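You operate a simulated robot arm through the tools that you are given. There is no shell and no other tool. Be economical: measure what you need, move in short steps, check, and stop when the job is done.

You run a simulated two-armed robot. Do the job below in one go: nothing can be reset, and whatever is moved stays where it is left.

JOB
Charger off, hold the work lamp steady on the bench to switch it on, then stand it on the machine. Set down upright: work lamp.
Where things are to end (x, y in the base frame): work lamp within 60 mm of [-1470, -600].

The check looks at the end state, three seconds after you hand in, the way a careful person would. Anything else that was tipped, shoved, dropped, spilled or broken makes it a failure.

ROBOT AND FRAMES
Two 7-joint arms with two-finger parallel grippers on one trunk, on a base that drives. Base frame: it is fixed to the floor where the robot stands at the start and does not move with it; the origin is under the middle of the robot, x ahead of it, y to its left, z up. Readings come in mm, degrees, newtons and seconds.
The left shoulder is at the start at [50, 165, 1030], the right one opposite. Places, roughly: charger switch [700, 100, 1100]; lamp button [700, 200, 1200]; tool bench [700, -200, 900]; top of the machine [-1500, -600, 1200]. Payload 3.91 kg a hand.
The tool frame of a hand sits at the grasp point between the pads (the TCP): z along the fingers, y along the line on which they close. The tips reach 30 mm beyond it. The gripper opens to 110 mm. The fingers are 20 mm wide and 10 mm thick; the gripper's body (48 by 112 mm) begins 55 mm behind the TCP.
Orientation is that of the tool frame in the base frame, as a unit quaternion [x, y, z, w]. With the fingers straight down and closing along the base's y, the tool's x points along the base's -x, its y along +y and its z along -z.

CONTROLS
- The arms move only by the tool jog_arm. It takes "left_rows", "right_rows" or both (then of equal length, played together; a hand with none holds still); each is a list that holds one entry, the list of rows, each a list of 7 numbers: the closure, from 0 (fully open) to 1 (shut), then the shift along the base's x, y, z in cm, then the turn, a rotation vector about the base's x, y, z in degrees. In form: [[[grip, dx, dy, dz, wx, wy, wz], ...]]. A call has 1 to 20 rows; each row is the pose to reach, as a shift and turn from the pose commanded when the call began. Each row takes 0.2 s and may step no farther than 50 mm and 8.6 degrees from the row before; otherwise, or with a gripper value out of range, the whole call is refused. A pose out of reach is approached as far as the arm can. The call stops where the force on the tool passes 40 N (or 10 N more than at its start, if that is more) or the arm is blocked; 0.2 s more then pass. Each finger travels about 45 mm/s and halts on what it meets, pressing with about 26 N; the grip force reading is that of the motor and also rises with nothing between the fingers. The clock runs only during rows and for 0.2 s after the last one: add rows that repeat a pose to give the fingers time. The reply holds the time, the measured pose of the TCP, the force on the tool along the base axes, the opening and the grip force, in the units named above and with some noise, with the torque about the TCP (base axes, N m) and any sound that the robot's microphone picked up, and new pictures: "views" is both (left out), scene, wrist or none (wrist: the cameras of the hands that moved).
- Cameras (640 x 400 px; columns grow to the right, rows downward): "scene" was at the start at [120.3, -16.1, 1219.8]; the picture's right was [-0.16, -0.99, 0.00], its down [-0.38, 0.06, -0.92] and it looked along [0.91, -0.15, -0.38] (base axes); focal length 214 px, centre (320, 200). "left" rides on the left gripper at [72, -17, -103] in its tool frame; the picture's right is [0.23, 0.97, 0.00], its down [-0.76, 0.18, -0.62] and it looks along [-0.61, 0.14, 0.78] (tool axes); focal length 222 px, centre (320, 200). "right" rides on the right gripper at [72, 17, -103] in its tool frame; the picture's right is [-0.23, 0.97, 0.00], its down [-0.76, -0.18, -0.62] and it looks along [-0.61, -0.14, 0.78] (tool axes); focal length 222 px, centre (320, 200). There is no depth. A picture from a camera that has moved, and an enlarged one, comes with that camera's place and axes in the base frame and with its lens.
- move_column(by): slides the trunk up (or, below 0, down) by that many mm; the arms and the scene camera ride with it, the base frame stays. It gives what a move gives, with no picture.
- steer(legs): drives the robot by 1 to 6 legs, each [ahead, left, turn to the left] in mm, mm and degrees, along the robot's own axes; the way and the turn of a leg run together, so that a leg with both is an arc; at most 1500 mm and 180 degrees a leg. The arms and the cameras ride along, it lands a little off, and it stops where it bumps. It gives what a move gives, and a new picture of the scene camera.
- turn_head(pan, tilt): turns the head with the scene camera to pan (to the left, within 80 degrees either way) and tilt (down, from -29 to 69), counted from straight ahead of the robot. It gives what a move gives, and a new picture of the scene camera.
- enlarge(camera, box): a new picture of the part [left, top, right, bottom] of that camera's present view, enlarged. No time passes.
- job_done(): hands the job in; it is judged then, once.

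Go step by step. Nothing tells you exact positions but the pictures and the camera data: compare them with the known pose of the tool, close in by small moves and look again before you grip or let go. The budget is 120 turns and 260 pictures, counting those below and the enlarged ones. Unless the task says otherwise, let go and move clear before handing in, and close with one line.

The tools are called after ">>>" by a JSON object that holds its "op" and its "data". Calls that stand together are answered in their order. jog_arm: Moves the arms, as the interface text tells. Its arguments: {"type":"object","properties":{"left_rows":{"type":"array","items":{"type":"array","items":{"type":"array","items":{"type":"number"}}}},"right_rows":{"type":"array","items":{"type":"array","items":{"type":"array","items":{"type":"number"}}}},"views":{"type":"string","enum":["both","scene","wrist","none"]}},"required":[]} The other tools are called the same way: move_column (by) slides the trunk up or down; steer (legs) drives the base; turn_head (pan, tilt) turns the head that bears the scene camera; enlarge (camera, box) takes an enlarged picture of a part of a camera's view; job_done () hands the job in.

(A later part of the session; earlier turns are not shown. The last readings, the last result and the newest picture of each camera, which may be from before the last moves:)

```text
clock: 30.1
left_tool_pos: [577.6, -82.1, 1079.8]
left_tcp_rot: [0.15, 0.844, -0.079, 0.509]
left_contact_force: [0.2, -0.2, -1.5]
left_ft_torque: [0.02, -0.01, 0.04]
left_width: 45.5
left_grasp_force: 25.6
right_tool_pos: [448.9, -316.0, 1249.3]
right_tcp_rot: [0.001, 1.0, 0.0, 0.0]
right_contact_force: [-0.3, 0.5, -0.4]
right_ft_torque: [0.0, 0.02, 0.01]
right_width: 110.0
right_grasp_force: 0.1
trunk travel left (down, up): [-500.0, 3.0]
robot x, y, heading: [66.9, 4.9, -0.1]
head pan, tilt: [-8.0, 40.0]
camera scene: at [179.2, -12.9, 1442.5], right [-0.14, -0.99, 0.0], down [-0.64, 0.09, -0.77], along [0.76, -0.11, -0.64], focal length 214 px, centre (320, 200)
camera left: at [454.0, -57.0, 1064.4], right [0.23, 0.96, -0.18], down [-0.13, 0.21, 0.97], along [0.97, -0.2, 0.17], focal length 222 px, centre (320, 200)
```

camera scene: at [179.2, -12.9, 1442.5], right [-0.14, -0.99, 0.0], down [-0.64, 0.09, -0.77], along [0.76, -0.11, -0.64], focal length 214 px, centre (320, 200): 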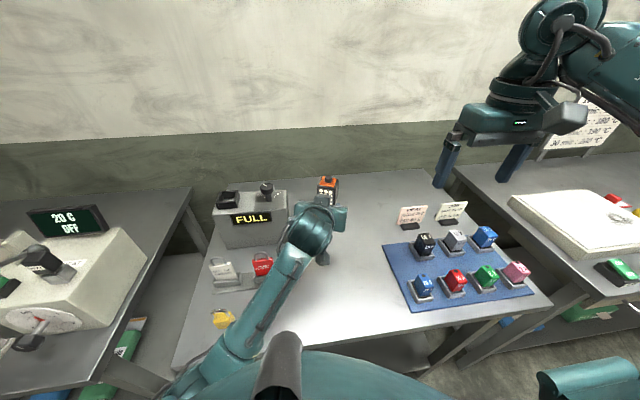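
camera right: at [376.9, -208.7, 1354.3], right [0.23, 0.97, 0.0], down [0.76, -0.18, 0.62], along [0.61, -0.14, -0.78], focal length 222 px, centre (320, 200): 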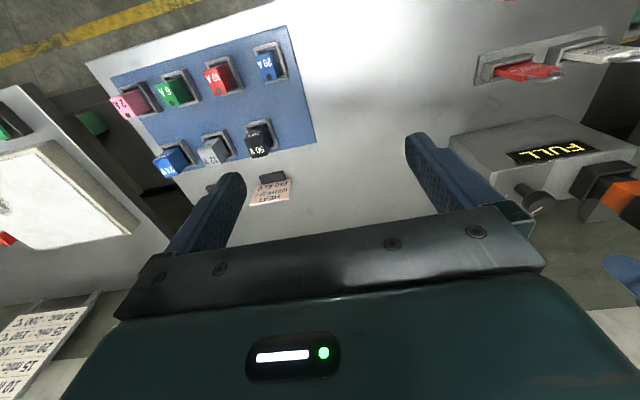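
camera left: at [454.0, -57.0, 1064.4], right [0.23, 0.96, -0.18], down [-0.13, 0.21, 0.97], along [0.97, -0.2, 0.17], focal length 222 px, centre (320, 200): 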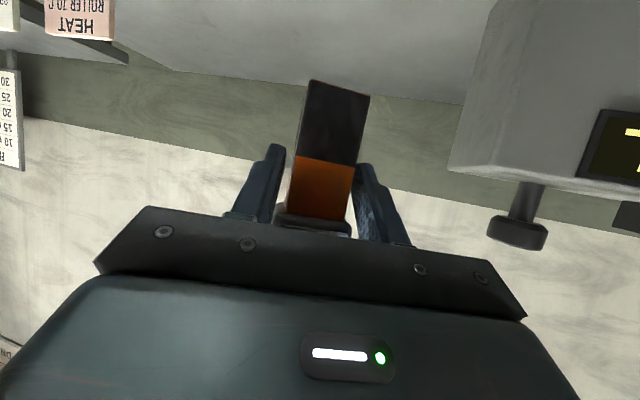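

The left arm hits a joint limit reaching across. I'll lift again, shift the base 150 mm to the right so that spot lies ahead of the left shoulder, and retry.

>>> {"op": "jog_arm", "data": {"left_rows": [[[1, 0, 0, 3, 0, 0, 0], [1, 0, 0, 6, 0, 0, 0], [1, 0, 0, 9, 0, 0, 0], [1, 0, 0, 12, 0, 0, 0], [1, 0, 0, 12, 0, 0, 0]]], "views": "none"}}

>>> {"op": "steer", "data": {"legs": [[-15, 0, 0], [0, -160, 0]]}}

```text
clock: 31.3
left_tool_pos: [569.6, -82.1, 1176.3]
left_tcp_rot: [0.151, 0.856, -0.074, 0.489]
left_contact_force: [-0.5, -0.8, -1.7]
left_ft_torque: [0.0, 0.03, 0.0]
left_width: 45.3
left_grasp_force: 26.4
right_tool_pos: [448.9, -315.2, 1249.6]
right_tcp_rot: [0.001, 1.0, 0.0, 0.001]
right_contact_force: [0.5, 0.0, 0.4]
right_ft_torque: [0.03, 0.01, 0.0]
right_width: 110.0
right_grasp_force: 0.0
trunk travel left (down, up): [-500.0, 3.0]
robot x, y, heading: [69.2, -2.4, 0.1]
head pan, tilt: [-8.0, 40.0]
```

```text
clock: 33.1
left_tool_pos: [554.3, -244.2, 1179.5]
left_tcp_rot: [0.151, 0.854, -0.075, 0.493]
left_contact_force: [-0.6, 0.5, -2.3]
left_ft_torque: [0.01, 0.0, 0.02]
left_width: 45.4
left_grasp_force: 26.3
right_tool_pos: [434.3, -478.0, 1249.1]
right_tcp_rot: [0.001, 1.0, 0.001, -0.001]
right_contact_force: [-0.6, -0.9, -0.5]
right_ft_torque: [0.02, -0.01, -0.01]
right_width: 109.9
right_grasp_force: 0.1
trunk travel left (down, up): [-500.0, 3.0]
robot x, y, heading: [52.5, -162.6, -0.0]
head pan, tilt: [-8.0, 40.0]
camera scene: at [163.7, -174.8, 1442.5], right [-0.14, -0.99, 0.0], down [-0.64, 0.09, -0.77], along [0.76, -0.11, -0.64], focal length 214 px, centre (320, 200)
```

scene: 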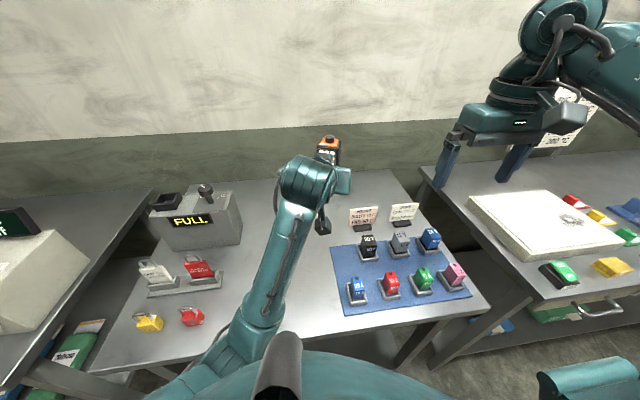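

>>> {"op": "jog_arm", "data": {"left_rows": [[[1, 1, 3, 0, 0, 0, 2], [1, 2, 6, 0, 0, 0, 4], [1, 3, 9, 0, 0, 0, 6], [1, 4, 12, 0, 0, 0, 8], [1, 4.5, 15, 0, 0, 0, 10], [1, 4.5, 15, -3, 0, 0, 10], [1, 4.5, 15, -6, 0, 0, 10], [1, 4.5, 15, -9, 0, 0, 10], [1, 4.5, 15, -12, 0, 0, 10], [1, 4.5, 15, -12, 0, 0, 10]]]}}

```text
clock: 35.3
left_tool_pos: [605.1, -89.3, 1070.4]
left_tcp_rot: [0.078, 0.858, -0.025, 0.508]
left_contact_force: [0.0, 0.0, -2.1]
left_ft_torque: [-0.01, 0.03, 0.02]
left_width: 45.6
left_grasp_force: 26.2
right_tool_pos: [433.1, -476.6, 1250.1]
right_tcp_rot: [0.001, 1.0, 0.0, 0.0]
right_contact_force: [0.3, -0.7, 0.0]
right_ft_torque: [0.01, -0.01, 0.0]
right_width: 110.0
right_grasp_force: 0.0
trunk travel left (down, up): [-500.0, 3.0]
robot x, y, heading: [53.2, -162.1, -0.1]
head pan, tilt: [-8.0, 40.0]
camera scene: at [163.7, -173.9, 1442.5], right [-0.14, -0.99, 0.0], down [-0.64, 0.09, -0.77], along [0.76, -0.11, -0.64], focal length 214 px, centre (320, 200)
camera left: at [479.8, -86.1, 1056.3], right [0.05, 0.99, -0.17], down [-0.15, 0.17, 0.97], along [0.99, -0.02, 0.16], focal length 222 px, centre (320, 200)
```

scene: 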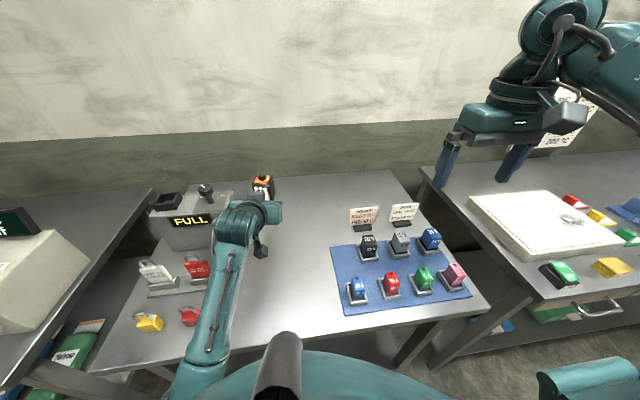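
left: 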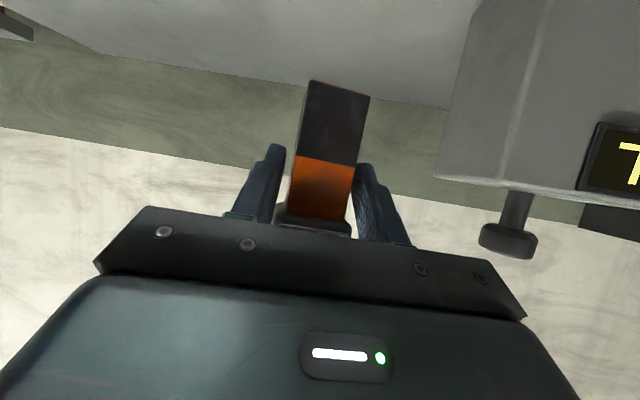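

Still wrist-limited when low and close. I'll lift a bit, back the base 60 mm so the arm is more extended, then lower the trunk instead.

>>> {"op": "jog_arm", "data": {"left_rows": [[[1, 0, 0, 3, 0, 0, 0], [1, 0, 0, 6, 0, 0, 0], [1, 0, 0, 8, 0, 0, 0], [1, 0, 0, 8, 0, 0, 0]]], "views": "none"}}

>>> {"op": "steer", "data": {"legs": [[-60, 0, 0]]}}

>>> {"op": "jog_arm", "data": {"left_rows": [[[1, 1.5, 0, 0, 0, 0, 0], [1, 3, 0, 0, 0, 0, 0], [1, 5, 0, 0, 0, 0, 0], [1, 5, 0, 0, 0, 0, 0]]]}}

```text
clock: 36.3
left_tool_pos: [599.9, -92.3, 1140.8]
left_tcp_rot: [0.075, 0.864, -0.032, 0.497]
left_contact_force: [-0.2, 0.1, -1.9]
left_ft_torque: [0.03, 0.02, -0.01]
left_width: 45.4
left_grasp_force: 26.2
right_tool_pos: [433.9, -475.7, 1249.6]
right_tcp_rot: [0.001, 1.0, -0.001, 0.0]
right_contact_force: [-0.9, -0.2, 0.2]
right_ft_torque: [0.01, 0.02, 0.0]
right_width: 110.0
right_grasp_force: 0.0
trunk travel left (down, up): [-500.0, 3.0]
robot x, y, heading: [51.8, -160.9, -0.2]
head pan, tilt: [-8.0, 40.0]
```

```text
clock: 37.2
left_tool_pos: [539.2, -93.6, 1140.5]
left_tcp_rot: [0.076, 0.864, -0.033, 0.497]
left_contact_force: [-0.6, 0.1, -1.8]
left_ft_torque: [-0.02, 0.0, -0.01]
left_width: 45.4
left_grasp_force: 25.9
right_tool_pos: [373.2, -476.3, 1249.4]
right_tcp_rot: [0.001, 1.0, 0.0, 0.0]
right_contact_force: [-0.9, -0.6, -0.7]
right_ft_torque: [0.03, -0.01, -0.04]
right_width: 110.1
right_grasp_force: 0.1
trunk travel left (down, up): [-500.0, 3.0]
robot x, y, heading: [-9.6, -161.4, -0.2]
head pan, tilt: [-8.0, 40.0]
camera scene: at [102.8, -173.7, 1442.6], right [-0.14, -0.99, 0.0], down [-0.64, 0.09, -0.77], along [0.76, -0.11, -0.64], focal length 214 px, centre (320, 200)
```

scene: 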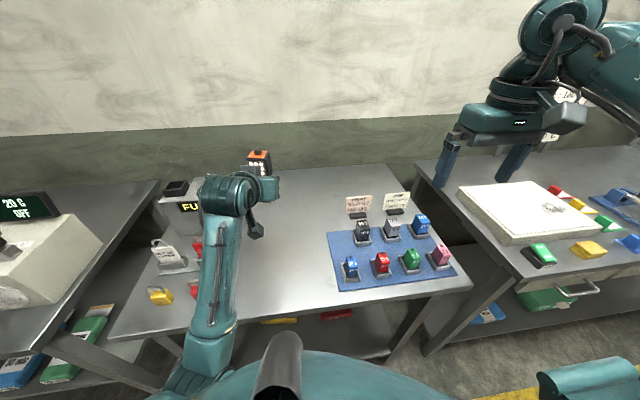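

```text
clock: 38.2
left_tool_pos: [590.4, -94.3, 1139.9]
left_tcp_rot: [0.076, 0.864, -0.033, 0.497]
left_contact_force: [-0.4, 0.5, -1.3]
left_ft_torque: [0.02, 0.02, -0.02]
left_width: 45.3
left_grasp_force: 25.9
right_tool_pos: [373.4, -476.5, 1248.5]
right_tcp_rot: [0.001, 1.0, 0.001, 0.0]
right_contact_force: [-0.6, 0.8, 0.5]
right_ft_torque: [0.0, -0.02, -0.03]
right_width: 110.3
right_grasp_force: 0.1
trunk travel left (down, up): [-500.0, 3.0]
robot x, y, heading: [-10.1, -159.7, -0.3]
head pan, tilt: [-8.0, 40.0]
camera scene: at [103.7, -173.7, 1442.5], right [-0.14, -0.99, 0.0], down [-0.64, 0.09, -0.77], along [0.76, -0.11, -0.64], focal length 214 px, centre (320, 200)
camera left: at [463.6, -90.4, 1129.8], right [0.05, 0.98, -0.18], down [-0.13, 0.18, 0.98], along [0.99, -0.02, 0.13], focal length 222 px, centre (320, 200)
```

scene: 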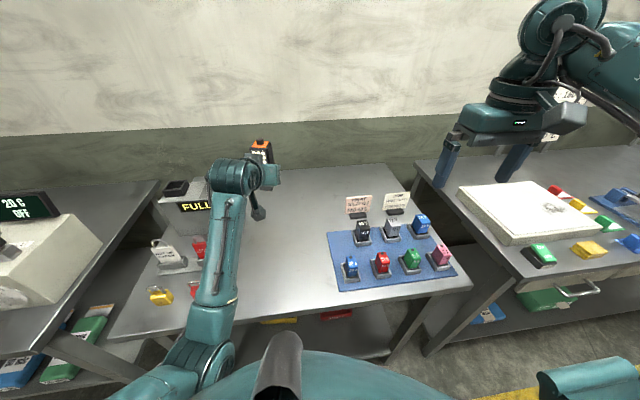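
left: 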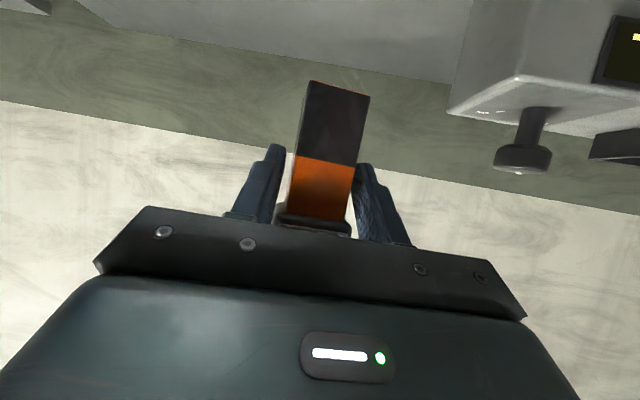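

Elbow is clear of the bench front. Lower the trunk 110 mm, then feel for the bench with the arm.

>>> {"op": "move_column", "data": {"by": -110}}

>>> {"op": "jog_arm", "data": {"left_rows": [[[1, 0, 0, -2, 0, 0, 0], [1, 0, 0, -4, 0, 0, 0], [1, 0, 0, -5.5, 0, 0, 0], [1, 0, 0, -6, 0, 0, 0], [1, 0, 0, -6, 0, 0, 0]]]}}

```text
clock: 39.7
left_tool_pos: [589.8, -94.8, 1030.4]
left_tcp_rot: [0.076, 0.864, -0.032, 0.497]
left_contact_force: [-0.8, 1.1, -1.5]
left_ft_torque: [0.02, 0.0, -0.01]
left_width: 45.2
left_grasp_force: 25.9
right_tool_pos: [374.4, -475.8, 1140.2]
right_tcp_rot: [0.001, 1.0, -0.001, 0.0]
right_contact_force: [0.5, 0.4, -0.2]
right_ft_torque: [-0.01, -0.02, 0.03]
right_width: 110.0
right_grasp_force: 0.1
trunk travel left (down, up): [-390.0, 113.0]
robot x, y, heading: [-11.3, -160.3, -0.1]
head pan, tilt: [-8.0, 40.0]
```

```text
clock: 40.9
left_tool_pos: [590.7, -93.3, 970.5]
left_tcp_rot: [0.077, 0.864, -0.033, 0.497]
left_contact_force: [1.0, 0.1, -2.4]
left_ft_torque: [0.04, 0.02, 0.0]
left_width: 45.6
left_grasp_force: 26.4
right_tool_pos: [372.6, -476.4, 1139.4]
right_tcp_rot: [0.001, 1.0, 0.0, 0.0]
right_contact_force: [0.8, -1.0, 0.1]
right_ft_torque: [-0.02, 0.03, 0.02]
right_width: 110.3
right_grasp_force: 0.1
trunk travel left (down, up): [-390.0, 113.0]
robot x, y, heading: [-13.4, -162.9, -0.0]
head pan, tilt: [-8.0, 40.0]
camera scene: at [104.0, -173.7, 1332.5], right [-0.14, -0.99, 0.0], down [-0.64, 0.09, -0.77], along [0.76, -0.11, -0.64], focal length 214 px, centre (320, 200)
camera left: at [463.7, -90.1, 960.0], right [0.05, 0.98, -0.18], down [-0.13, 0.18, 0.98], along [0.99, -0.02, 0.13], focal length 222 px, centre (320, 200)
```

scene: 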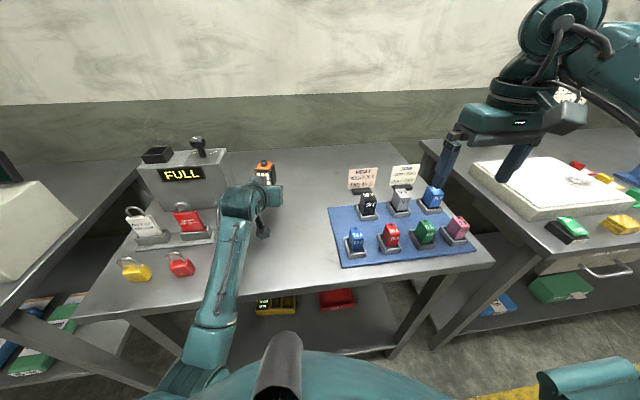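
left: 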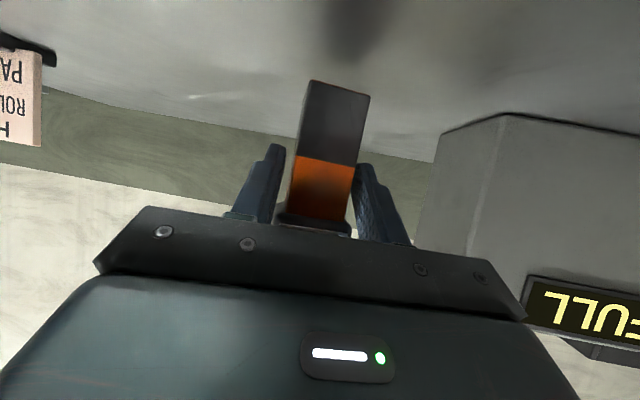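

>>> {"op": "jog_arm", "data": {"left_rows": [[[1, 0, 0, -0.5, -1, 0, 0], [1, 0, 0, -1.0, -1, 0, 0], [1, 0, 0, -1.3, -1, 0, 0], [1, 0, 0, -1.3, -1, 0, 0]]], "views": "wrist"}}

```text
clock: 41.9
left_tool_pos: [590.8, -94.6, 958.3]
left_tcp_rot: [0.071, 0.864, -0.039, 0.498]
left_contact_force: [0.1, 0.4, -2.2]
left_ft_torque: [-0.01, 0.02, 0.01]
left_width: 45.6
left_grasp_force: 26.4
right_tool_pos: [373.5, -475.4, 1138.9]
right_tcp_rot: [0.001, 1.0, 0.0, 0.0]
right_contact_force: [0.4, 0.0, 0.2]
right_ft_torque: [0.04, -0.01, -0.02]
right_width: 109.8
right_grasp_force: 0.1
trunk travel left (down, up): [-390.0, 113.0]
robot x, y, heading: [-8.5, -160.1, 0.1]
head pan, tilt: [-8.0, 40.0]
camera left: at [464.2, -90.7, 947.4], right [0.05, 0.98, -0.19], down [-0.13, 0.2, 0.97], along [0.99, -0.02, 0.13], focal length 222 px, centre (320, 200)
```

left: 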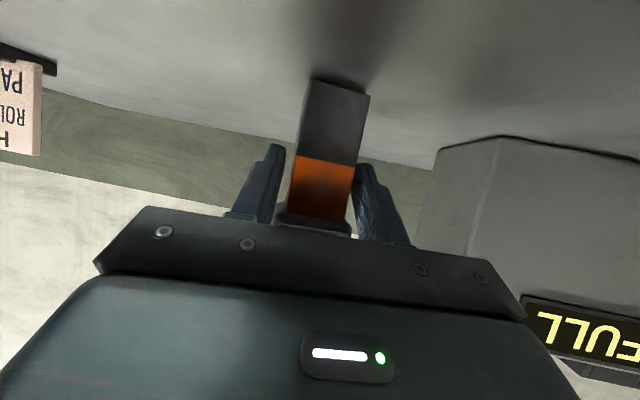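

Near the surface now; lower in 2 mm steps to light contact.

>>> {"op": "jog_arm", "data": {"left_rows": [[[1, 0, 0, -0.2, 0, 0, 0], [1, 0, 0, -0.4, 0, 0, 0], [1, 0, 0, -0.6, 0, 0, 0], [1, 0, 0, -0.6, 0, 0, 0]]], "views": "wrist"}}

```text
clock: 42.9
left_tool_pos: [589.7, -93.4, 954.2]
left_tcp_rot: [0.072, 0.861, -0.041, 0.501]
left_contact_force: [-0.1, 0.8, 11.8]
left_ft_torque: [-0.08, 0.16, 0.0]
left_width: 45.6
left_grasp_force: 25.6
right_tool_pos: [374.4, -476.3, 1140.1]
right_tcp_rot: [0.001, 1.0, 0.0, 0.0]
right_contact_force: [-0.8, 0.0, -0.1]
right_ft_torque: [0.01, -0.03, 0.0]
right_width: 110.3
right_grasp_force: 0.0
trunk travel left (down, up): [-390.0, 113.0]
robot x, y, heading: [-8.0, -158.8, -0.1]
head pan, tilt: [-8.0, 40.0]
camera left: at [463.7, -90.2, 943.1], right [0.05, 0.98, -0.2], down [-0.13, 0.2, 0.97], along [0.99, -0.02, 0.14], focal length 222 px, centre (320, 200)
```

left: 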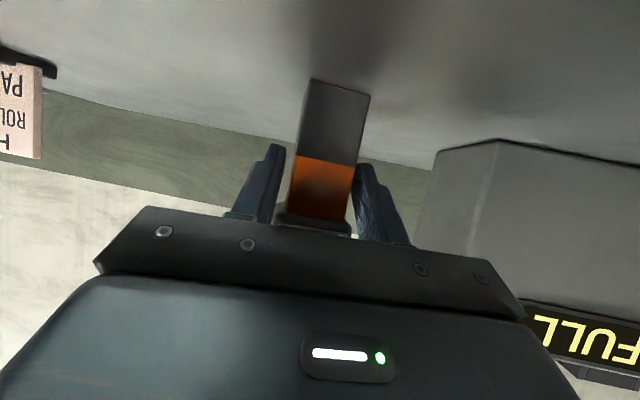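

Lamp stands on the bench held by the left hand; button should be near [602, -96, 1039]. Right hand: close, yaw to come in from the right side, then pitch.

>>> {"op": "jog_arm", "data": {"right_rows": [[[1, 1.5, 2.5, 0, 0, 0, 7.2], [1, 3, 5, 0, 0, 0, 14.4], [1, 4.5, 7.5, 0, 0, 0, 21.6], [1, 6, 10, 0, 0, 0, 28.8], [1, 7.5, 12.5, 0, 0, 0, 36], [1, 9, 15, 0, 0, 0, 43], [1, 10.5, 17.5, 0, 0, 0, 50], [1, 10.5, 17.5, 0, 0, 0, 50]]], "views": "none"}}

>>> {"op": "jog_arm", "data": {"right_rows": [[[1, 1, 1, 0, 6.1, -5.1, 0], [1, 2, 3, 0, 12.2, -10.3, 0], [1, 4, 6, 0, 18.4, -15.4, 0], [1, 6, 9, 0, 24.5, -20.6, 0], [1, 8, 12, 0, 30.6, -25.7, 0], [1, 8, 14, 0, 30.6, -25.7, 0], [1, 8, 14, 0, 30.6, -25.7, 0]]]}}

```text
clock: 44.7
left_tool_pos: [589.6, -94.5, 953.9]
left_tcp_rot: [0.071, 0.862, -0.04, 0.501]
left_contact_force: [3.0, 0.7, 19.3]
left_ft_torque: [-0.09, 0.0, 0.03]
left_width: 45.2
left_grasp_force: 25.6
right_tool_pos: [477.1, -301.4, 1139.1]
right_tcp_rot: [-0.423, 0.906, 0.001, 0.0]
right_contact_force: [-0.6, 0.9, -1.0]
right_ft_torque: [0.01, 0.01, -0.01]
right_width: 0.0
right_grasp_force: 25.2
trunk travel left (down, up): [-390.0, 113.0]
robot x, y, heading: [-8.1, -161.4, 0.1]
head pan, tilt: [-8.0, 40.0]
```

```text
clock: 46.3
left_tool_pos: [587.8, -94.0, 955.2]
left_tcp_rot: [0.071, 0.862, -0.04, 0.501]
left_contact_force: [1.8, 0.1, 19.6]
left_ft_torque: [-0.02, 0.07, 0.0]
left_width: 45.7
left_grasp_force: 26.2
right_tool_pos: [559.4, -160.4, 1138.4]
right_tcp_rot: [-0.397, 0.852, 0.144, 0.311]
right_contact_force: [-0.7, -0.2, -0.6]
right_ft_torque: [0.01, -0.04, -0.01]
right_width: 0.0
right_grasp_force: 26.2
trunk travel left (down, up): [-390.0, 113.0]
robot x, y, heading: [-7.5, -162.1, -0.2]
head pan, tilt: [-8.0, 40.0]
camera scene: at [102.1, -173.9, 1332.7], right [-0.14, -0.99, 0.0], down [-0.64, 0.09, -0.77], along [0.76, -0.11, -0.64], focal length 214 px, centre (320, 200)
camera right: at [466.8, -244.0, 1172.2], right [-0.63, 0.76, 0.15], down [0.25, 0.03, 0.97], along [0.73, 0.65, -0.21], focal length 222 px, centre (320, 200)
```

scene: 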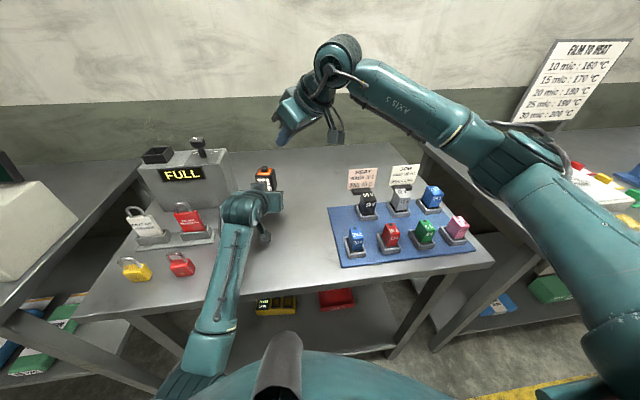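
right: 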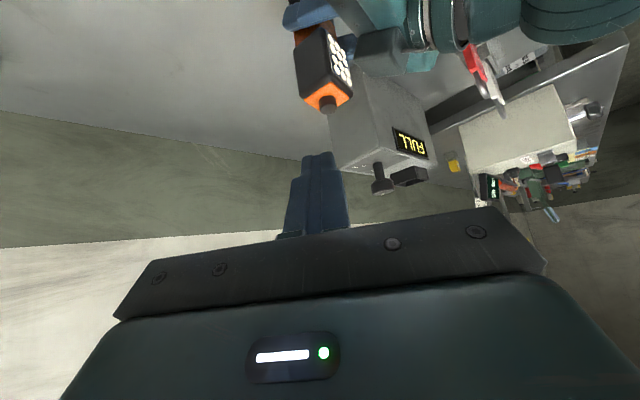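

>>> {"op": "enlarge", "data": {"camera": "scene", "box": [220, 110, 320, 210]}}

>>> {"op": "enlarge", "data": {"camera": "right", "box": [250, 50, 410, 150]}}

```text
4.00 times, centred on (270, 160) of scene
camera zoom: at [102.1, -173.9, 1332.7], right [-0.14, -0.99, 0.0], down [-0.64, 0.09, -0.77], along [0.76, -0.11, -0.64], focal length 858 px, centre (520, 360)
```

zoom: 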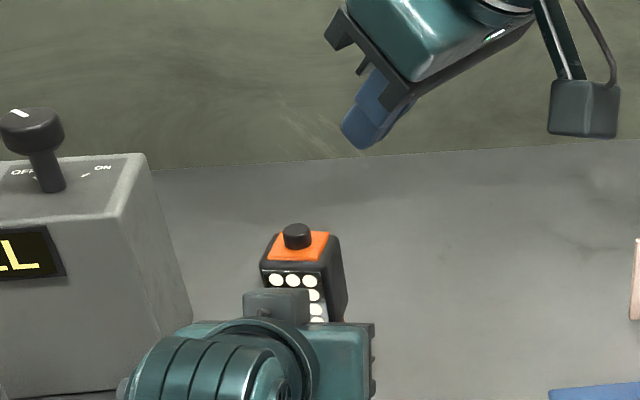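

```text
4.00 times, centred on (330, 100) of right
camera zoom: at [466.8, -244.0, 1172.2], right [-0.63, 0.76, 0.15], down [0.25, 0.03, 0.97], along [0.73, 0.65, -0.21], focal length 888 px, centre (280, 600)
```

zoom: 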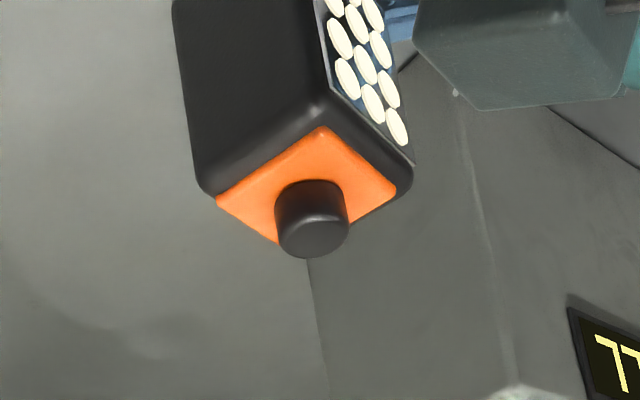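

Both cameras put the button at [600, -96, ~1039]. Moving the right fingertip to hover above it.

>>> {"op": "jog_arm", "data": {"right_rows": [[[1, 1.7, 2.8, -1, 0, 0, 0], [1, 3.4, 5.5, -2.5, 0, 0, 0], [1, 3.4, 5.5, -4.8, 0, 0, 0], [1, 3.4, 5.5, -4.8, 0, 0, 0]]]}}

>>> {"op": "enlarge", "data": {"camera": "scene", "box": [220, 110, 320, 210]}}

```text
clock: 47.3
left_tool_pos: [589.5, -93.2, 954.1]
left_tcp_rot: [0.071, 0.862, -0.04, 0.501]
left_contact_force: [0.6, 0.5, 19.4]
left_ft_torque: [0.03, 0.1, -0.03]
left_width: 45.4
left_grasp_force: 25.6
right_tool_pos: [591.4, -105.5, 1090.2]
right_tcp_rot: [-0.396, 0.852, 0.144, 0.311]
right_contact_force: [-0.8, 0.0, 0.2]
right_ft_torque: [0.03, 0.01, -0.03]
right_width: 0.2
right_grasp_force: 25.3
trunk travel left (down, up): [-390.0, 113.0]
robot x, y, heading: [-10.2, -163.3, -0.1]
head pan, tilt: [-8.0, 40.0]
camera scene: at [102.0, -173.9, 1332.7], right [-0.14, -0.99, 0.0], down [-0.64, 0.09, -0.77], along [0.76, -0.11, -0.64], focal length 214 px, centre (320, 200)
camera right: at [499.8, -188.6, 1124.5], right [-0.63, 0.76, 0.15], down [0.25, 0.03, 0.97], along [0.73, 0.65, -0.21], focal length 222 px, centre (320, 200)
```

scene: 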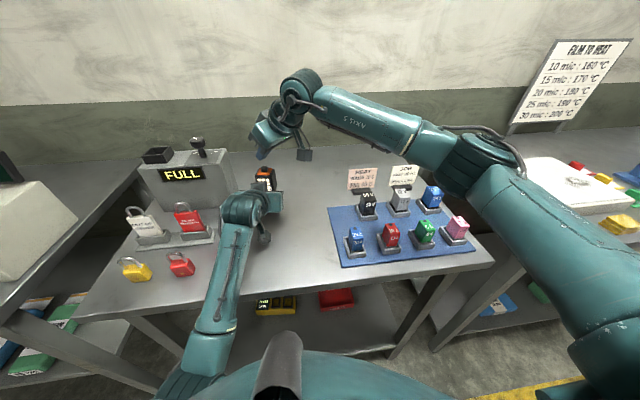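
right: 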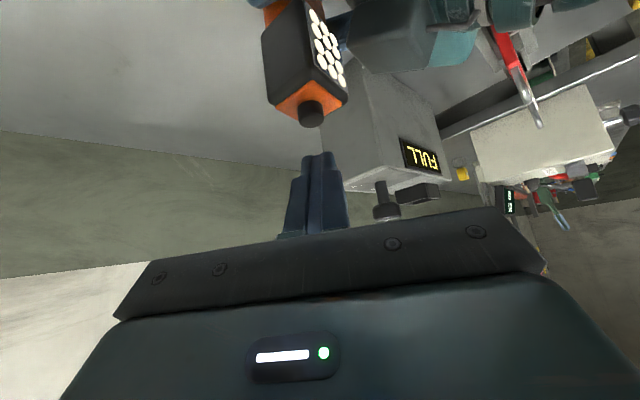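

```text
4.00 times, centred on (270, 160) of scene
camera zoom: at [102.0, -173.9, 1332.7], right [-0.14, -0.99, 0.0], down [-0.64, 0.09, -0.77], along [0.76, -0.11, -0.64], focal length 858 px, centre (520, 360)
```

zoom: 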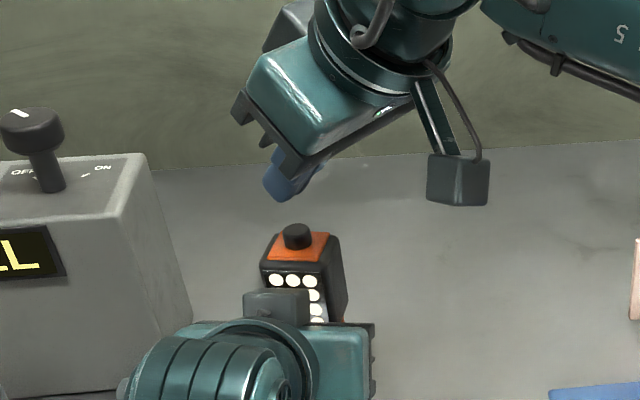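

Fingertip is about 20 mm above the button and aligned. Press down gently in small steps.

>>> {"op": "jog_arm", "data": {"right_rows": [[[1, 0, 0.1, -1.5, 0, 0, 0], [1, 0.1, 0, -2.0, 0, 0, 0], [1, 0.1, 0, -2.2, 0, 0, 0], [1, 0.1, 0, -2.4, 0, 0, 0], [1, 0.1, 0, -2.6, 0, 0, 0]]]}}

>>> {"op": "enlarge", "data": {"camera": "scene", "box": [220, 110, 320, 210]}}

```text
clock: 48.5
left_tool_pos: [589.1, -93.6, 953.9]
left_tcp_rot: [0.071, 0.862, -0.04, 0.501]
left_contact_force: [1.2, 0.9, 18.0]
left_ft_torque: [0.02, 0.05, -0.02]
left_width: 45.7
left_grasp_force: 26.1
right_tool_pos: [591.7, -107.6, 1066.6]
right_tcp_rot: [-0.396, 0.852, 0.144, 0.31]
right_contact_force: [0.6, 0.1, 1.1]
right_ft_torque: [0.01, -0.03, 0.02]
right_width: 0.0
right_grasp_force: 26.0
trunk travel left (down, up): [-390.0, 113.0]
robot x, y, heading: [-7.9, -160.5, -0.0]
head pan, tilt: [-8.0, 40.0]
heard: click
camera scene: at [101.9, -173.9, 1332.8], right [-0.14, -0.99, 0.0], down [-0.64, 0.09, -0.77], along [0.76, -0.11, -0.64], focal length 214 px, centre (320, 200)
camera right: at [500.2, -190.0, 1100.0], right [-0.63, 0.76, 0.15], down [0.25, 0.03, 0.97], along [0.73, 0.65, -0.21], focal length 222 px, centre (320, 200)
```

scene: 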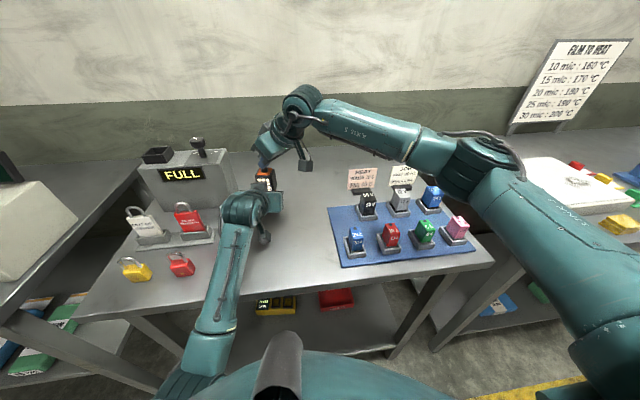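
right: 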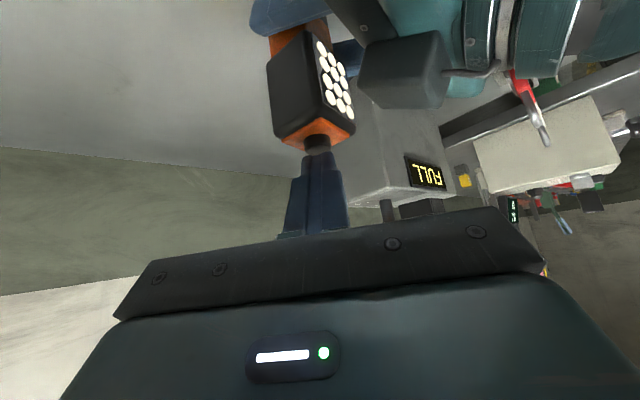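

```text
4.00 times, centred on (270, 160) of scene
camera zoom: at [101.9, -173.9, 1332.8], right [-0.14, -0.99, 0.0], down [-0.64, 0.09, -0.77], along [0.76, -0.11, -0.64], focal length 858 px, centre (520, 360)
```

zoom: 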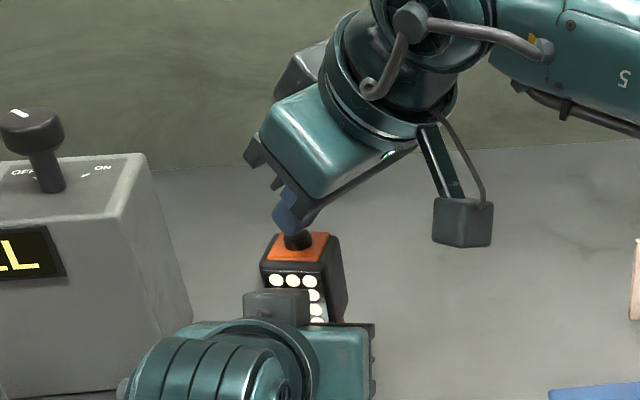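

A click was heard. Raise the right hand off and inspect the lamp.

>>> {"op": "jog_arm", "data": {"right_rows": [[[1, 0, 0, 2, 0, 0, 0], [1, -1, -2, 4, 0, 0, 0], [1, -2, -5, 6, 0, 0, 0], [1, -3, -8, 6, 0, 0, 0], [1, -3, -8, 6, 0, 0, 0]]]}}

>>> {"op": "enlarge", "data": {"camera": "right", "box": [240, 0, 400, 120]}}

>>> {"op": "enlarge", "data": {"camera": "scene", "box": [130, 110, 290, 210]}}

```text
clock: 49.7
left_tool_pos: [588.6, -92.2, 954.2]
left_tcp_rot: [0.071, 0.862, -0.04, 0.5]
left_contact_force: [-0.2, 1.0, 18.4]
left_ft_torque: [0.04, 0.11, -0.02]
left_width: 45.4
left_grasp_force: 26.0
right_tool_pos: [560.3, -185.7, 1125.4]
right_tcp_rot: [-0.397, 0.852, 0.144, 0.31]
right_contact_force: [0.5, 0.7, -0.8]
right_ft_torque: [0.01, 0.01, 0.04]
right_width: 0.0
right_grasp_force: 26.2
trunk travel left (down, up): [-390.0, 113.0]
robot x, y, heading: [-10.5, -159.5, -0.4]
head pan, tilt: [-8.0, 40.0]
camera scene: at [102.0, -173.9, 1332.7], right [-0.14, -0.99, 0.0], down [-0.64, 0.09, -0.77], along [0.76, -0.11, -0.64], focal length 214 px, centre (320, 200)
camera right: at [469.1, -269.2, 1159.3], right [-0.63, 0.76, 0.15], down [0.25, 0.03, 0.97], along [0.73, 0.65, -0.21], focal length 222 px, centre (320, 200)
```

scene: 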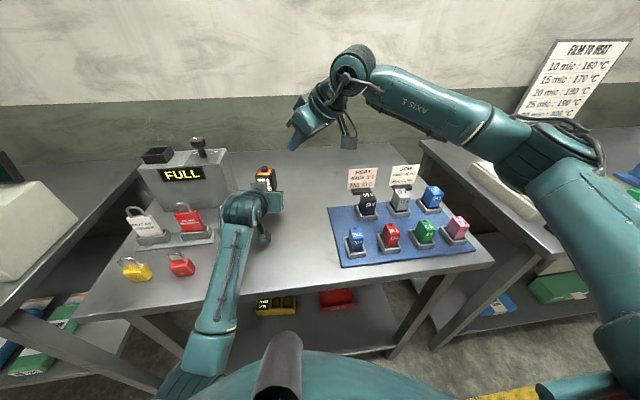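
right: 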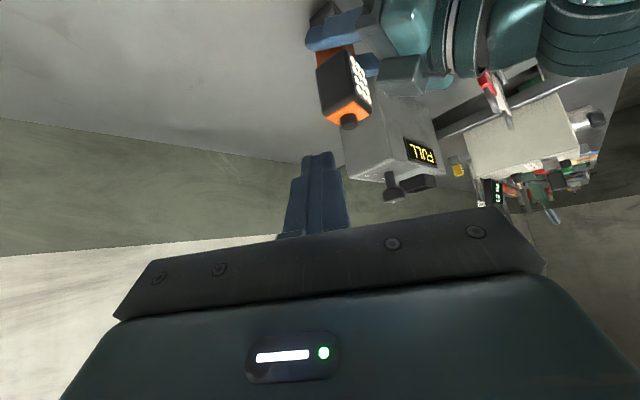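

```text
3.33 times, centred on (320, 60) of right
camera zoom: at [469.1, -269.2, 1159.3], right [-0.63, 0.76, 0.15], down [0.25, 0.03, 0.97], along [0.73, 0.65, -0.21], focal length 740 px, centre (320, 667)
```

zoom: 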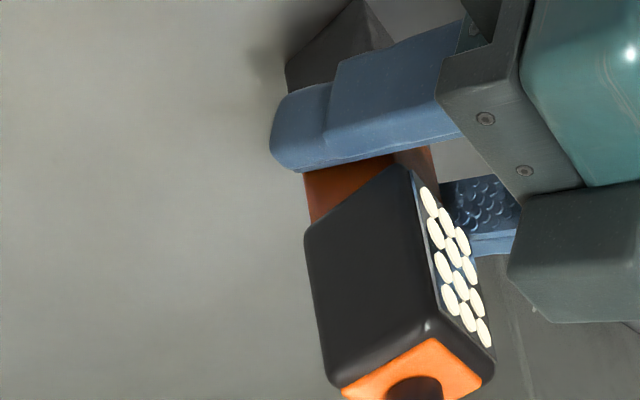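

```text
4.00 times, centred on (210, 160) of scene
camera zoom: at [102.0, -173.9, 1332.7], right [-0.14, -0.99, 0.0], down [-0.64, 0.09, -0.77], along [0.76, -0.11, -0.64], focal length 858 px, centre (760, 360)
```

zoom: 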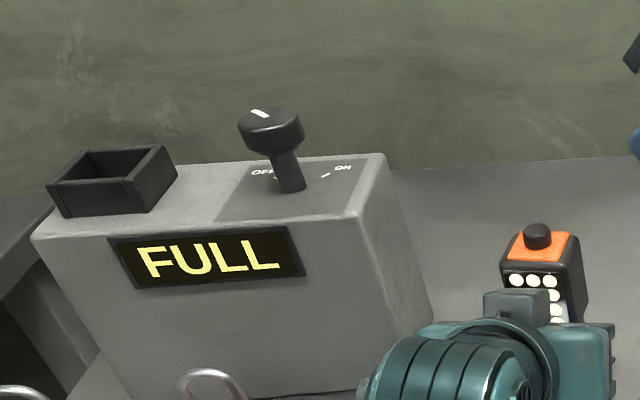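

Button clicked once. Retreat the right hand, lift the lamp and look at its face.

>>> {"op": "jog_arm", "data": {"left_rows": [[[1, 0, 0, 1, 0, 0, 0], [1, 0, 0, 3, 0, 0, 0], [1, 0, 0, 6, 0, 0, 0], [1, 0, 0, 9, 0, 0, 0], [1, 0, 0, 12, 0, 0, 0], [1, 0, 0, 14, 0, 0, 0], [1, 0, 0, 14, 0, 0, 0]]], "right_rows": [[[1, -2, -4, 1, -6, 5, 0], [1, -4, -8, 2, -12, 10, 0], [1, -6, -12, 3, -18, 15, 0], [1, -8, -15, 4, -24, 20, 0], [1, -11, -18, 5, -30.6, 25.7, 0], [1, -14, -21, 5, -30.6, 25.7, 0], [1, -17, -24, 5, -30.6, 25.7, 0]]]}}

>>> {"op": "enlarge", "data": {"camera": "scene", "box": [210, 90, 330, 190]}}

```text
refused: row 5 steps farther than a row can; nothing moved
```

```text
4.00 times, centred on (270, 140) of scene
camera zoom: at [102.0, -173.9, 1332.7], right [-0.14, -0.99, 0.0], down [-0.64, 0.09, -0.77], along [0.76, -0.11, -0.64], focal length 858 px, centre (520, 440)
```

zoom: 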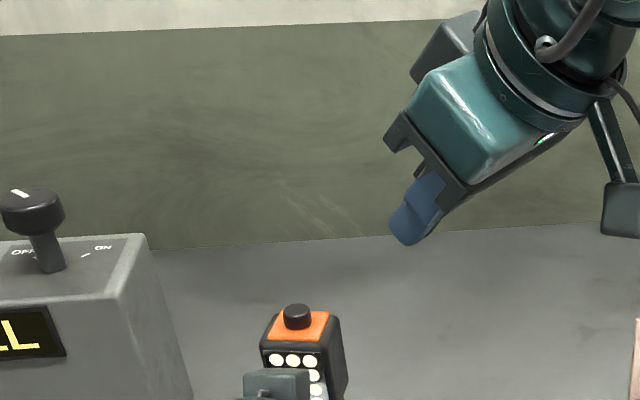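

>>> {"op": "jog_arm", "data": {"left_rows": [[[1, 0, 0, 1, 0, 0, 0], [1, 0, 0, 3, 0, 0, 0], [1, 0, 0, 6, 0, 0, 0], [1, 0, 0, 9, 0, 0, 0], [1, 0, 0, 12, 0, 0, 0], [1, 0, 0, 14, 0, 0, 0], [1, 0, 0, 14, 0, 0, 0]]], "right_rows": [[[1, -2, -4, 1, -5, 4, 0], [1, -4, -8, 2, -10, 8, 0], [1, -6, -12, 3, -15, 12, 0], [1, -8, -15, 4, -20, 16, 0], [1, -10, -18, 5, -25, 21, 0], [1, -13, -21, 5, -30.6, 25.7, 0], [1, -16, -24, 5, -30.6, 25.7, 0]]]}}

>>> {"op": "enlarge", "data": {"camera": "scene", "box": [210, 90, 330, 190]}}

```text
clock: 51.3
left_tool_pos: [591.2, -95.0, 1092.8]
left_tcp_rot: [0.072, 0.864, -0.04, 0.497]
left_contact_force: [0.4, -1.2, -0.8]
left_ft_torque: [-0.03, 0.02, 0.02]
left_width: 45.3
left_grasp_force: 26.1
right_tool_pos: [391.1, -413.0, 1170.7]
right_tcp_rot: [-0.42, 0.907, 0.0, -0.001]
right_contact_force: [-0.7, 0.7, -1.2]
right_ft_torque: [0.02, 0.0, -0.03]
right_width: 0.2
right_grasp_force: 25.8
right hand out of reach, approached as far as the arm can: row 3, 4, 5, 6, 7
trunk travel left (down, up): [-390.0, 113.0]
robot x, y, heading: [-12.8, -160.1, -0.2]
head pan, tilt: [-8.0, 40.0]
camera scene: at [103.2, -174.2, 1332.6], right [-0.14, -0.99, 0.0], down [-0.64, 0.09, -0.77], along [0.76, -0.11, -0.64], focal length 214 px, centre (320, 200)
camera right: at [331.6, -457.8, 1275.6], right [-0.6, 0.8, 0.0], down [0.63, 0.47, 0.62], along [0.5, 0.37, -0.78], focal length 222 px, centre (320, 200)
camera left: at [464.1, -92.2, 1081.8], right [0.05, 0.98, -0.19], down [-0.13, 0.2, 0.97], along [0.99, -0.02, 0.13], focal length 222 px, centre (320, 200)
```

scene: 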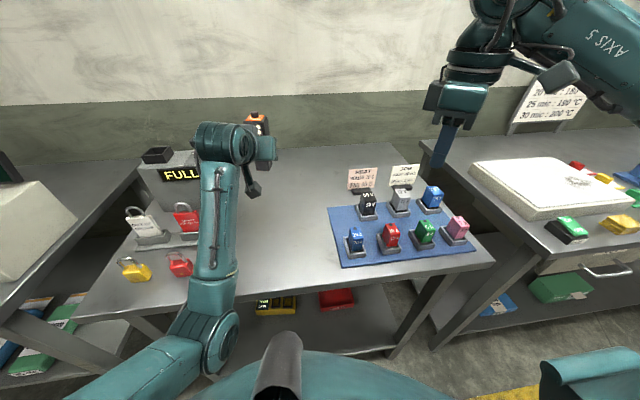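
right: 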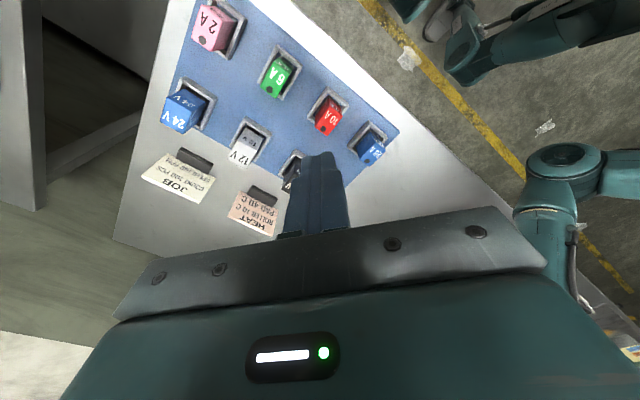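
left: 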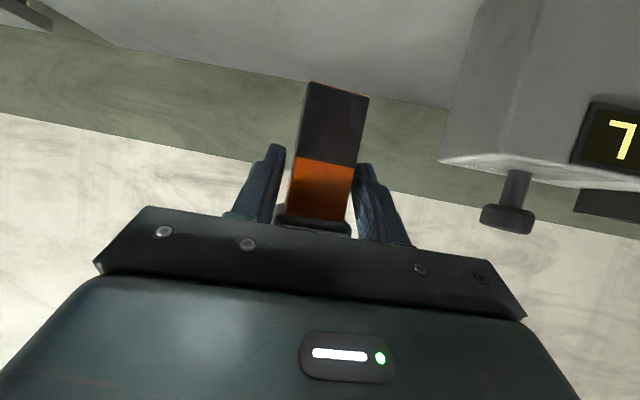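

```text
4.00 times, centred on (270, 140) of scene
camera zoom: at [103.2, -174.2, 1332.6], right [-0.14, -0.99, 0.0], down [-0.64, 0.09, -0.77], along [0.76, -0.11, -0.64], focal length 858 px, centre (520, 440)
```

zoom: 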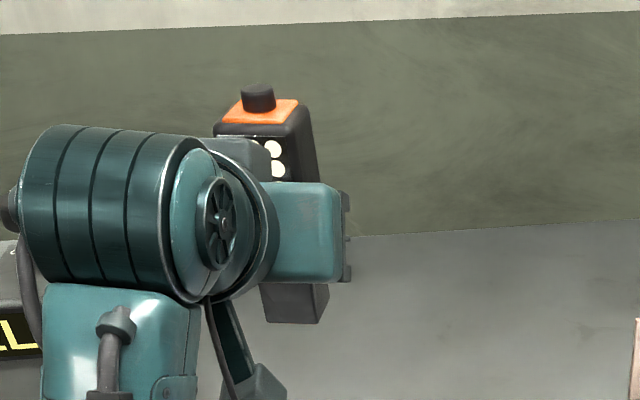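

Now back away from the bench, raise the trunk, and turn round to look at the machine.

>>> {"op": "steer", "data": {"legs": [[-400, 0, 0]]}}

>>> {"op": "move_column", "data": {"by": 110}}

>>> {"op": "turn_head", "data": {"pan": 79, "tilt": 20}}

>>> {"op": "turn_head", "data": {"pan": -79, "tilt": 20}}

```text
clock: 53.8
left_tool_pos: [188.2, -96.1, 1091.2]
left_tcp_rot: [0.073, 0.864, -0.041, 0.497]
left_contact_force: [-0.3, -0.7, -1.7]
left_ft_torque: [-0.02, 0.0, 0.0]
left_width: 45.4
left_grasp_force: 26.1
right_tool_pos: [-10.2, -412.0, 1171.3]
right_tcp_rot: [-0.42, 0.908, 0.0, 0.0]
right_contact_force: [-0.7, -0.7, -0.6]
right_ft_torque: [-0.01, 0.0, 0.01]
right_width: 0.0
right_grasp_force: 25.8
trunk travel left (down, up): [-390.0, 113.0]
robot x, y, heading: [-410.2, -159.9, -0.3]
head pan, tilt: [-8.0, 40.0]
camera scene: at [-298.6, -172.9, 1332.5], right [-0.14, -0.99, 0.0], down [-0.64, 0.09, -0.77], along [0.76, -0.11, -0.64], focal length 214 px, centre (320, 200)
```

scene: 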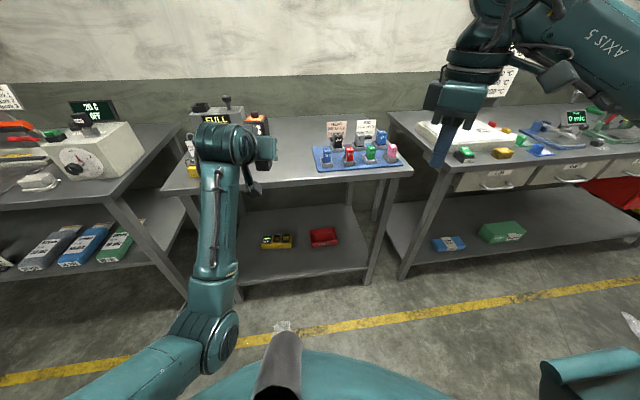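

```text
clock: 55.2
left_tool_pos: [189.5, -94.9, 1200.9]
left_tcp_rot: [0.072, 0.863, -0.04, 0.498]
left_contact_force: [-0.1, -0.5, -1.5]
left_ft_torque: [0.02, 0.03, -0.04]
left_width: 45.4
left_grasp_force: 26.2
right_tool_pos: [-9.8, -411.7, 1280.1]
right_tcp_rot: [-0.419, 0.908, 0.0, 0.0]
right_contact_force: [0.6, 0.6, -0.2]
right_ft_torque: [0.01, 0.01, 0.03]
right_width: 0.0
right_grasp_force: 25.6
trunk travel left (down, up): [-500.0, 3.0]
robot x, y, heading: [-413.4, -158.0, -0.5]
head pan, tilt: [-8.0, 40.0]
```

```text
clock: 56.8
left_tool_pos: [189.2, -96.3, 1200.4]
left_tcp_rot: [0.073, 0.863, -0.041, 0.498]
left_contact_force: [-0.8, 0.8, -2.0]
left_ft_torque: [-0.03, -0.01, -0.02]
left_width: 45.3
left_grasp_force: 25.8
right_tool_pos: [-10.6, -411.6, 1281.9]
right_tcp_rot: [-0.419, 0.908, 0.0, 0.0]
right_contact_force: [0.1, -0.8, 0.5]
right_ft_torque: [0.01, 0.02, -0.01]
right_width: 0.1
right_grasp_force: 25.9
trunk travel left (down, up): [-500.0, 3.0]
robot x, y, heading: [-411.3, -158.1, -0.3]
head pan, tilt: [79.0, 20.0]
camera scene: at [-364.0, -69.4, 1473.9], right [0.98, -0.2, 0.0], down [-0.07, -0.34, -0.94], along [0.18, 0.92, -0.34], focal length 214 px, centre (320, 200)
```

scene: 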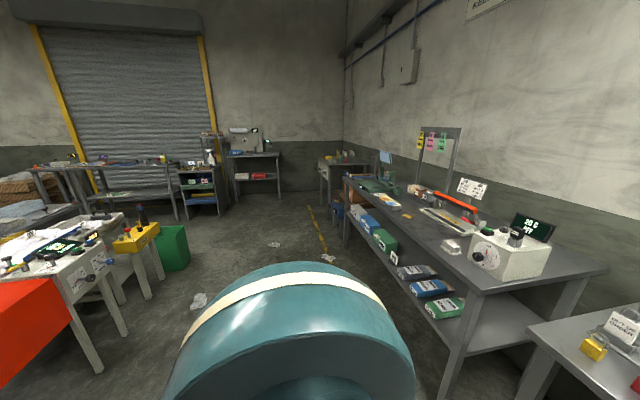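

```text
clock: 59.2
left_tool_pos: [188.8, -96.5, 1201.9]
left_tcp_rot: [0.072, 0.863, -0.04, 0.498]
left_contact_force: [0.8, 0.2, -2.1]
left_ft_torque: [-0.01, 0.02, 0.0]
left_width: 45.3
left_grasp_force: 26.0
right_tool_pos: [-10.2, -413.1, 1281.3]
right_tcp_rot: [-0.42, 0.908, 0.0, 0.0]
right_contact_force: [0.4, 0.3, 0.7]
right_ft_torque: [-0.02, -0.01, 0.02]
right_width: 0.0
right_grasp_force: 25.8
trunk travel left (down, up): [-500.0, 3.0]
robot x, y, heading: [-404.7, -160.6, -0.2]
head pan, tilt: [-79.0, 20.0]
camera scene: at [-364.8, -252.3, 1473.9], right [-0.98, -0.19, 0.0], down [-0.06, 0.34, -0.94], along [0.18, -0.92, -0.34], focal length 214 px, centre (320, 200)
```

scene: 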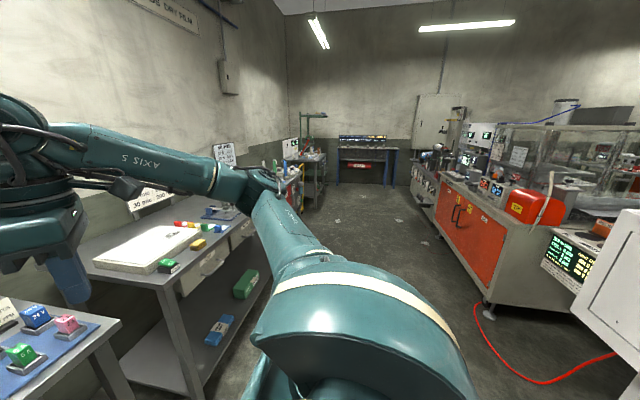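

Corridor is clear. Turn 180° in place (hand radius stays away from benches) and look at the machine.

>>> {"op": "steer", "data": {"legs": [[0, 0, 90], [0, 0, 90]]}}

>>> {"op": "turn_head", "data": {"pan": 0, "tilt": 25}}

```text
clock: 67.2
left_tool_pos: [-1012.2, -211.6, 1201.7]
left_tcp_rot: [0.863, -0.082, -0.497, -0.046]
left_contact_force: [0.2, -0.1, -1.3]
left_ft_torque: [0.01, -0.04, 0.01]
left_width: 33.6
left_grasp_force: 25.8
right_tool_pos: [-806.6, 101.3, 1281.2]
right_tcp_rot: [0.913, 0.409, 0.0, 0.0]
right_contact_force: [0.1, -0.2, 0.7]
right_ft_torque: [-0.03, 0.01, 0.01]
right_width: 0.0
right_grasp_force: 26.1
trunk travel left (down, up): [-500.0, 3.0]
robot x, y, heading: [-411.2, -156.8, 178.4]
head pan, tilt: [-79.0, 20.0]
camera scene: at [-456.7, -68.2, 1473.9], right [0.99, 0.17, 0.0], down [0.06, -0.34, -0.94], along [-0.16, 0.93, -0.34], focal length 214 px, centre (320, 200)
```

scene: 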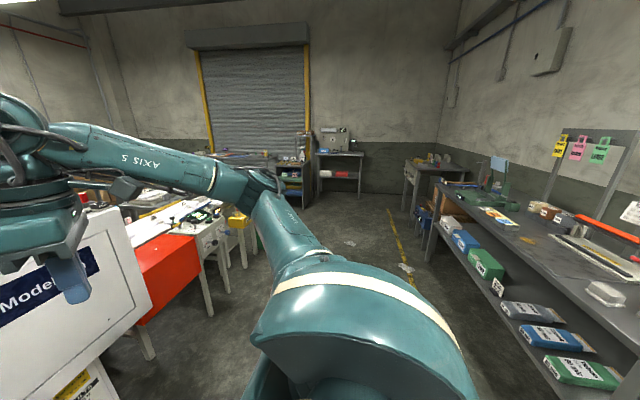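

```text
clock: 68.8
left_tool_pos: [-1013.3, -211.0, 1202.0]
left_tcp_rot: [0.863, -0.081, -0.497, -0.045]
left_contact_force: [-1.3, 0.3, -1.5]
left_ft_torque: [0.01, -0.01, -0.01]
left_width: 34.0
left_grasp_force: 26.2
right_tool_pos: [-807.4, 101.9, 1281.4]
right_tcp_rot: [0.912, 0.409, 0.0, 0.0]
right_contact_force: [0.4, -0.1, 0.3]
right_ft_torque: [0.01, 0.01, -0.02]
right_width: 0.0
right_grasp_force: 25.9
trunk travel left (down, up): [-500.0, 3.0]
robot x, y, heading: [-409.7, -158.9, 178.4]
head pan, tilt: [0.0, 25.0]
camera scene: at [-533.4, -157.5, 1465.8], right [0.03, 1.0, 0.0], down [0.42, -0.01, -0.91], along [-0.91, 0.02, -0.42], focal length 214 px, centre (320, 200)
```

scene: 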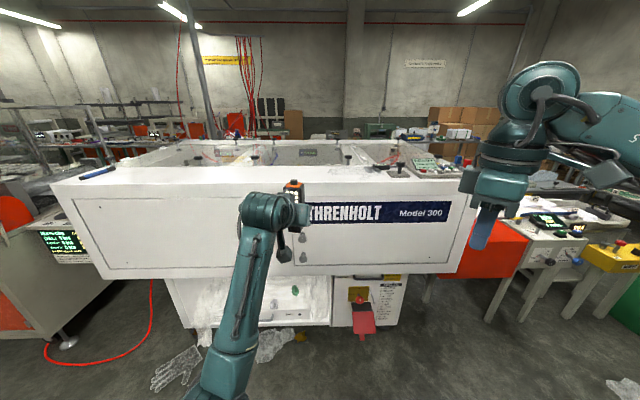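

The left opening changed from 45 to 34 mm during the turn, so the lamp may have slipped. I look closely.

>>> {"op": "enlarge", "data": {"camera": "left", "box": [0, 0, 640, 400]}}

>>> {"op": "enlarge", "data": {"camera": "scene", "box": [220, 150, 360, 280]}}

```text
1.00 times, centred on (320, 200) of left (not enlarged: the box is as wide or as high as the picture)
camera zoom: at [-885.7, -217.9, 1191.0], right [-0.07, -0.98, -0.19], down [0.12, -0.2, 0.97], along [-0.99, 0.04, 0.13], focal length 222 px, centre (320, 200)
```

zoom: 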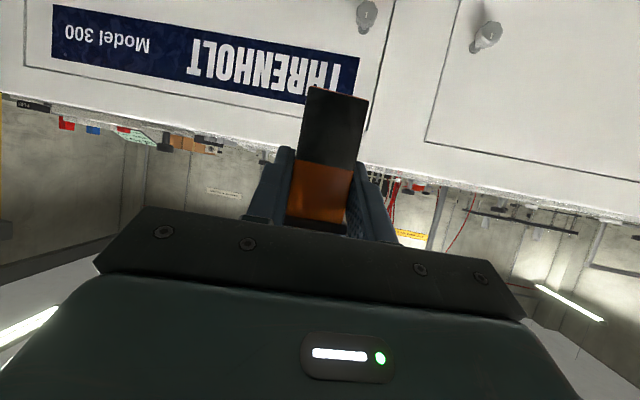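

```text
3.08 times, centred on (290, 215) of scene
camera zoom: at [-533.4, -157.5, 1465.8], right [0.03, 1.0, 0.0], down [0.42, -0.01, -0.91], along [-0.91, 0.02, -0.42], focal length 660 px, centre (412, 154)
```

zoom: 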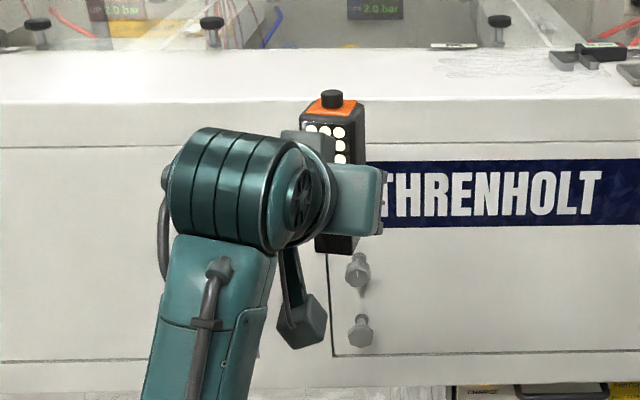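

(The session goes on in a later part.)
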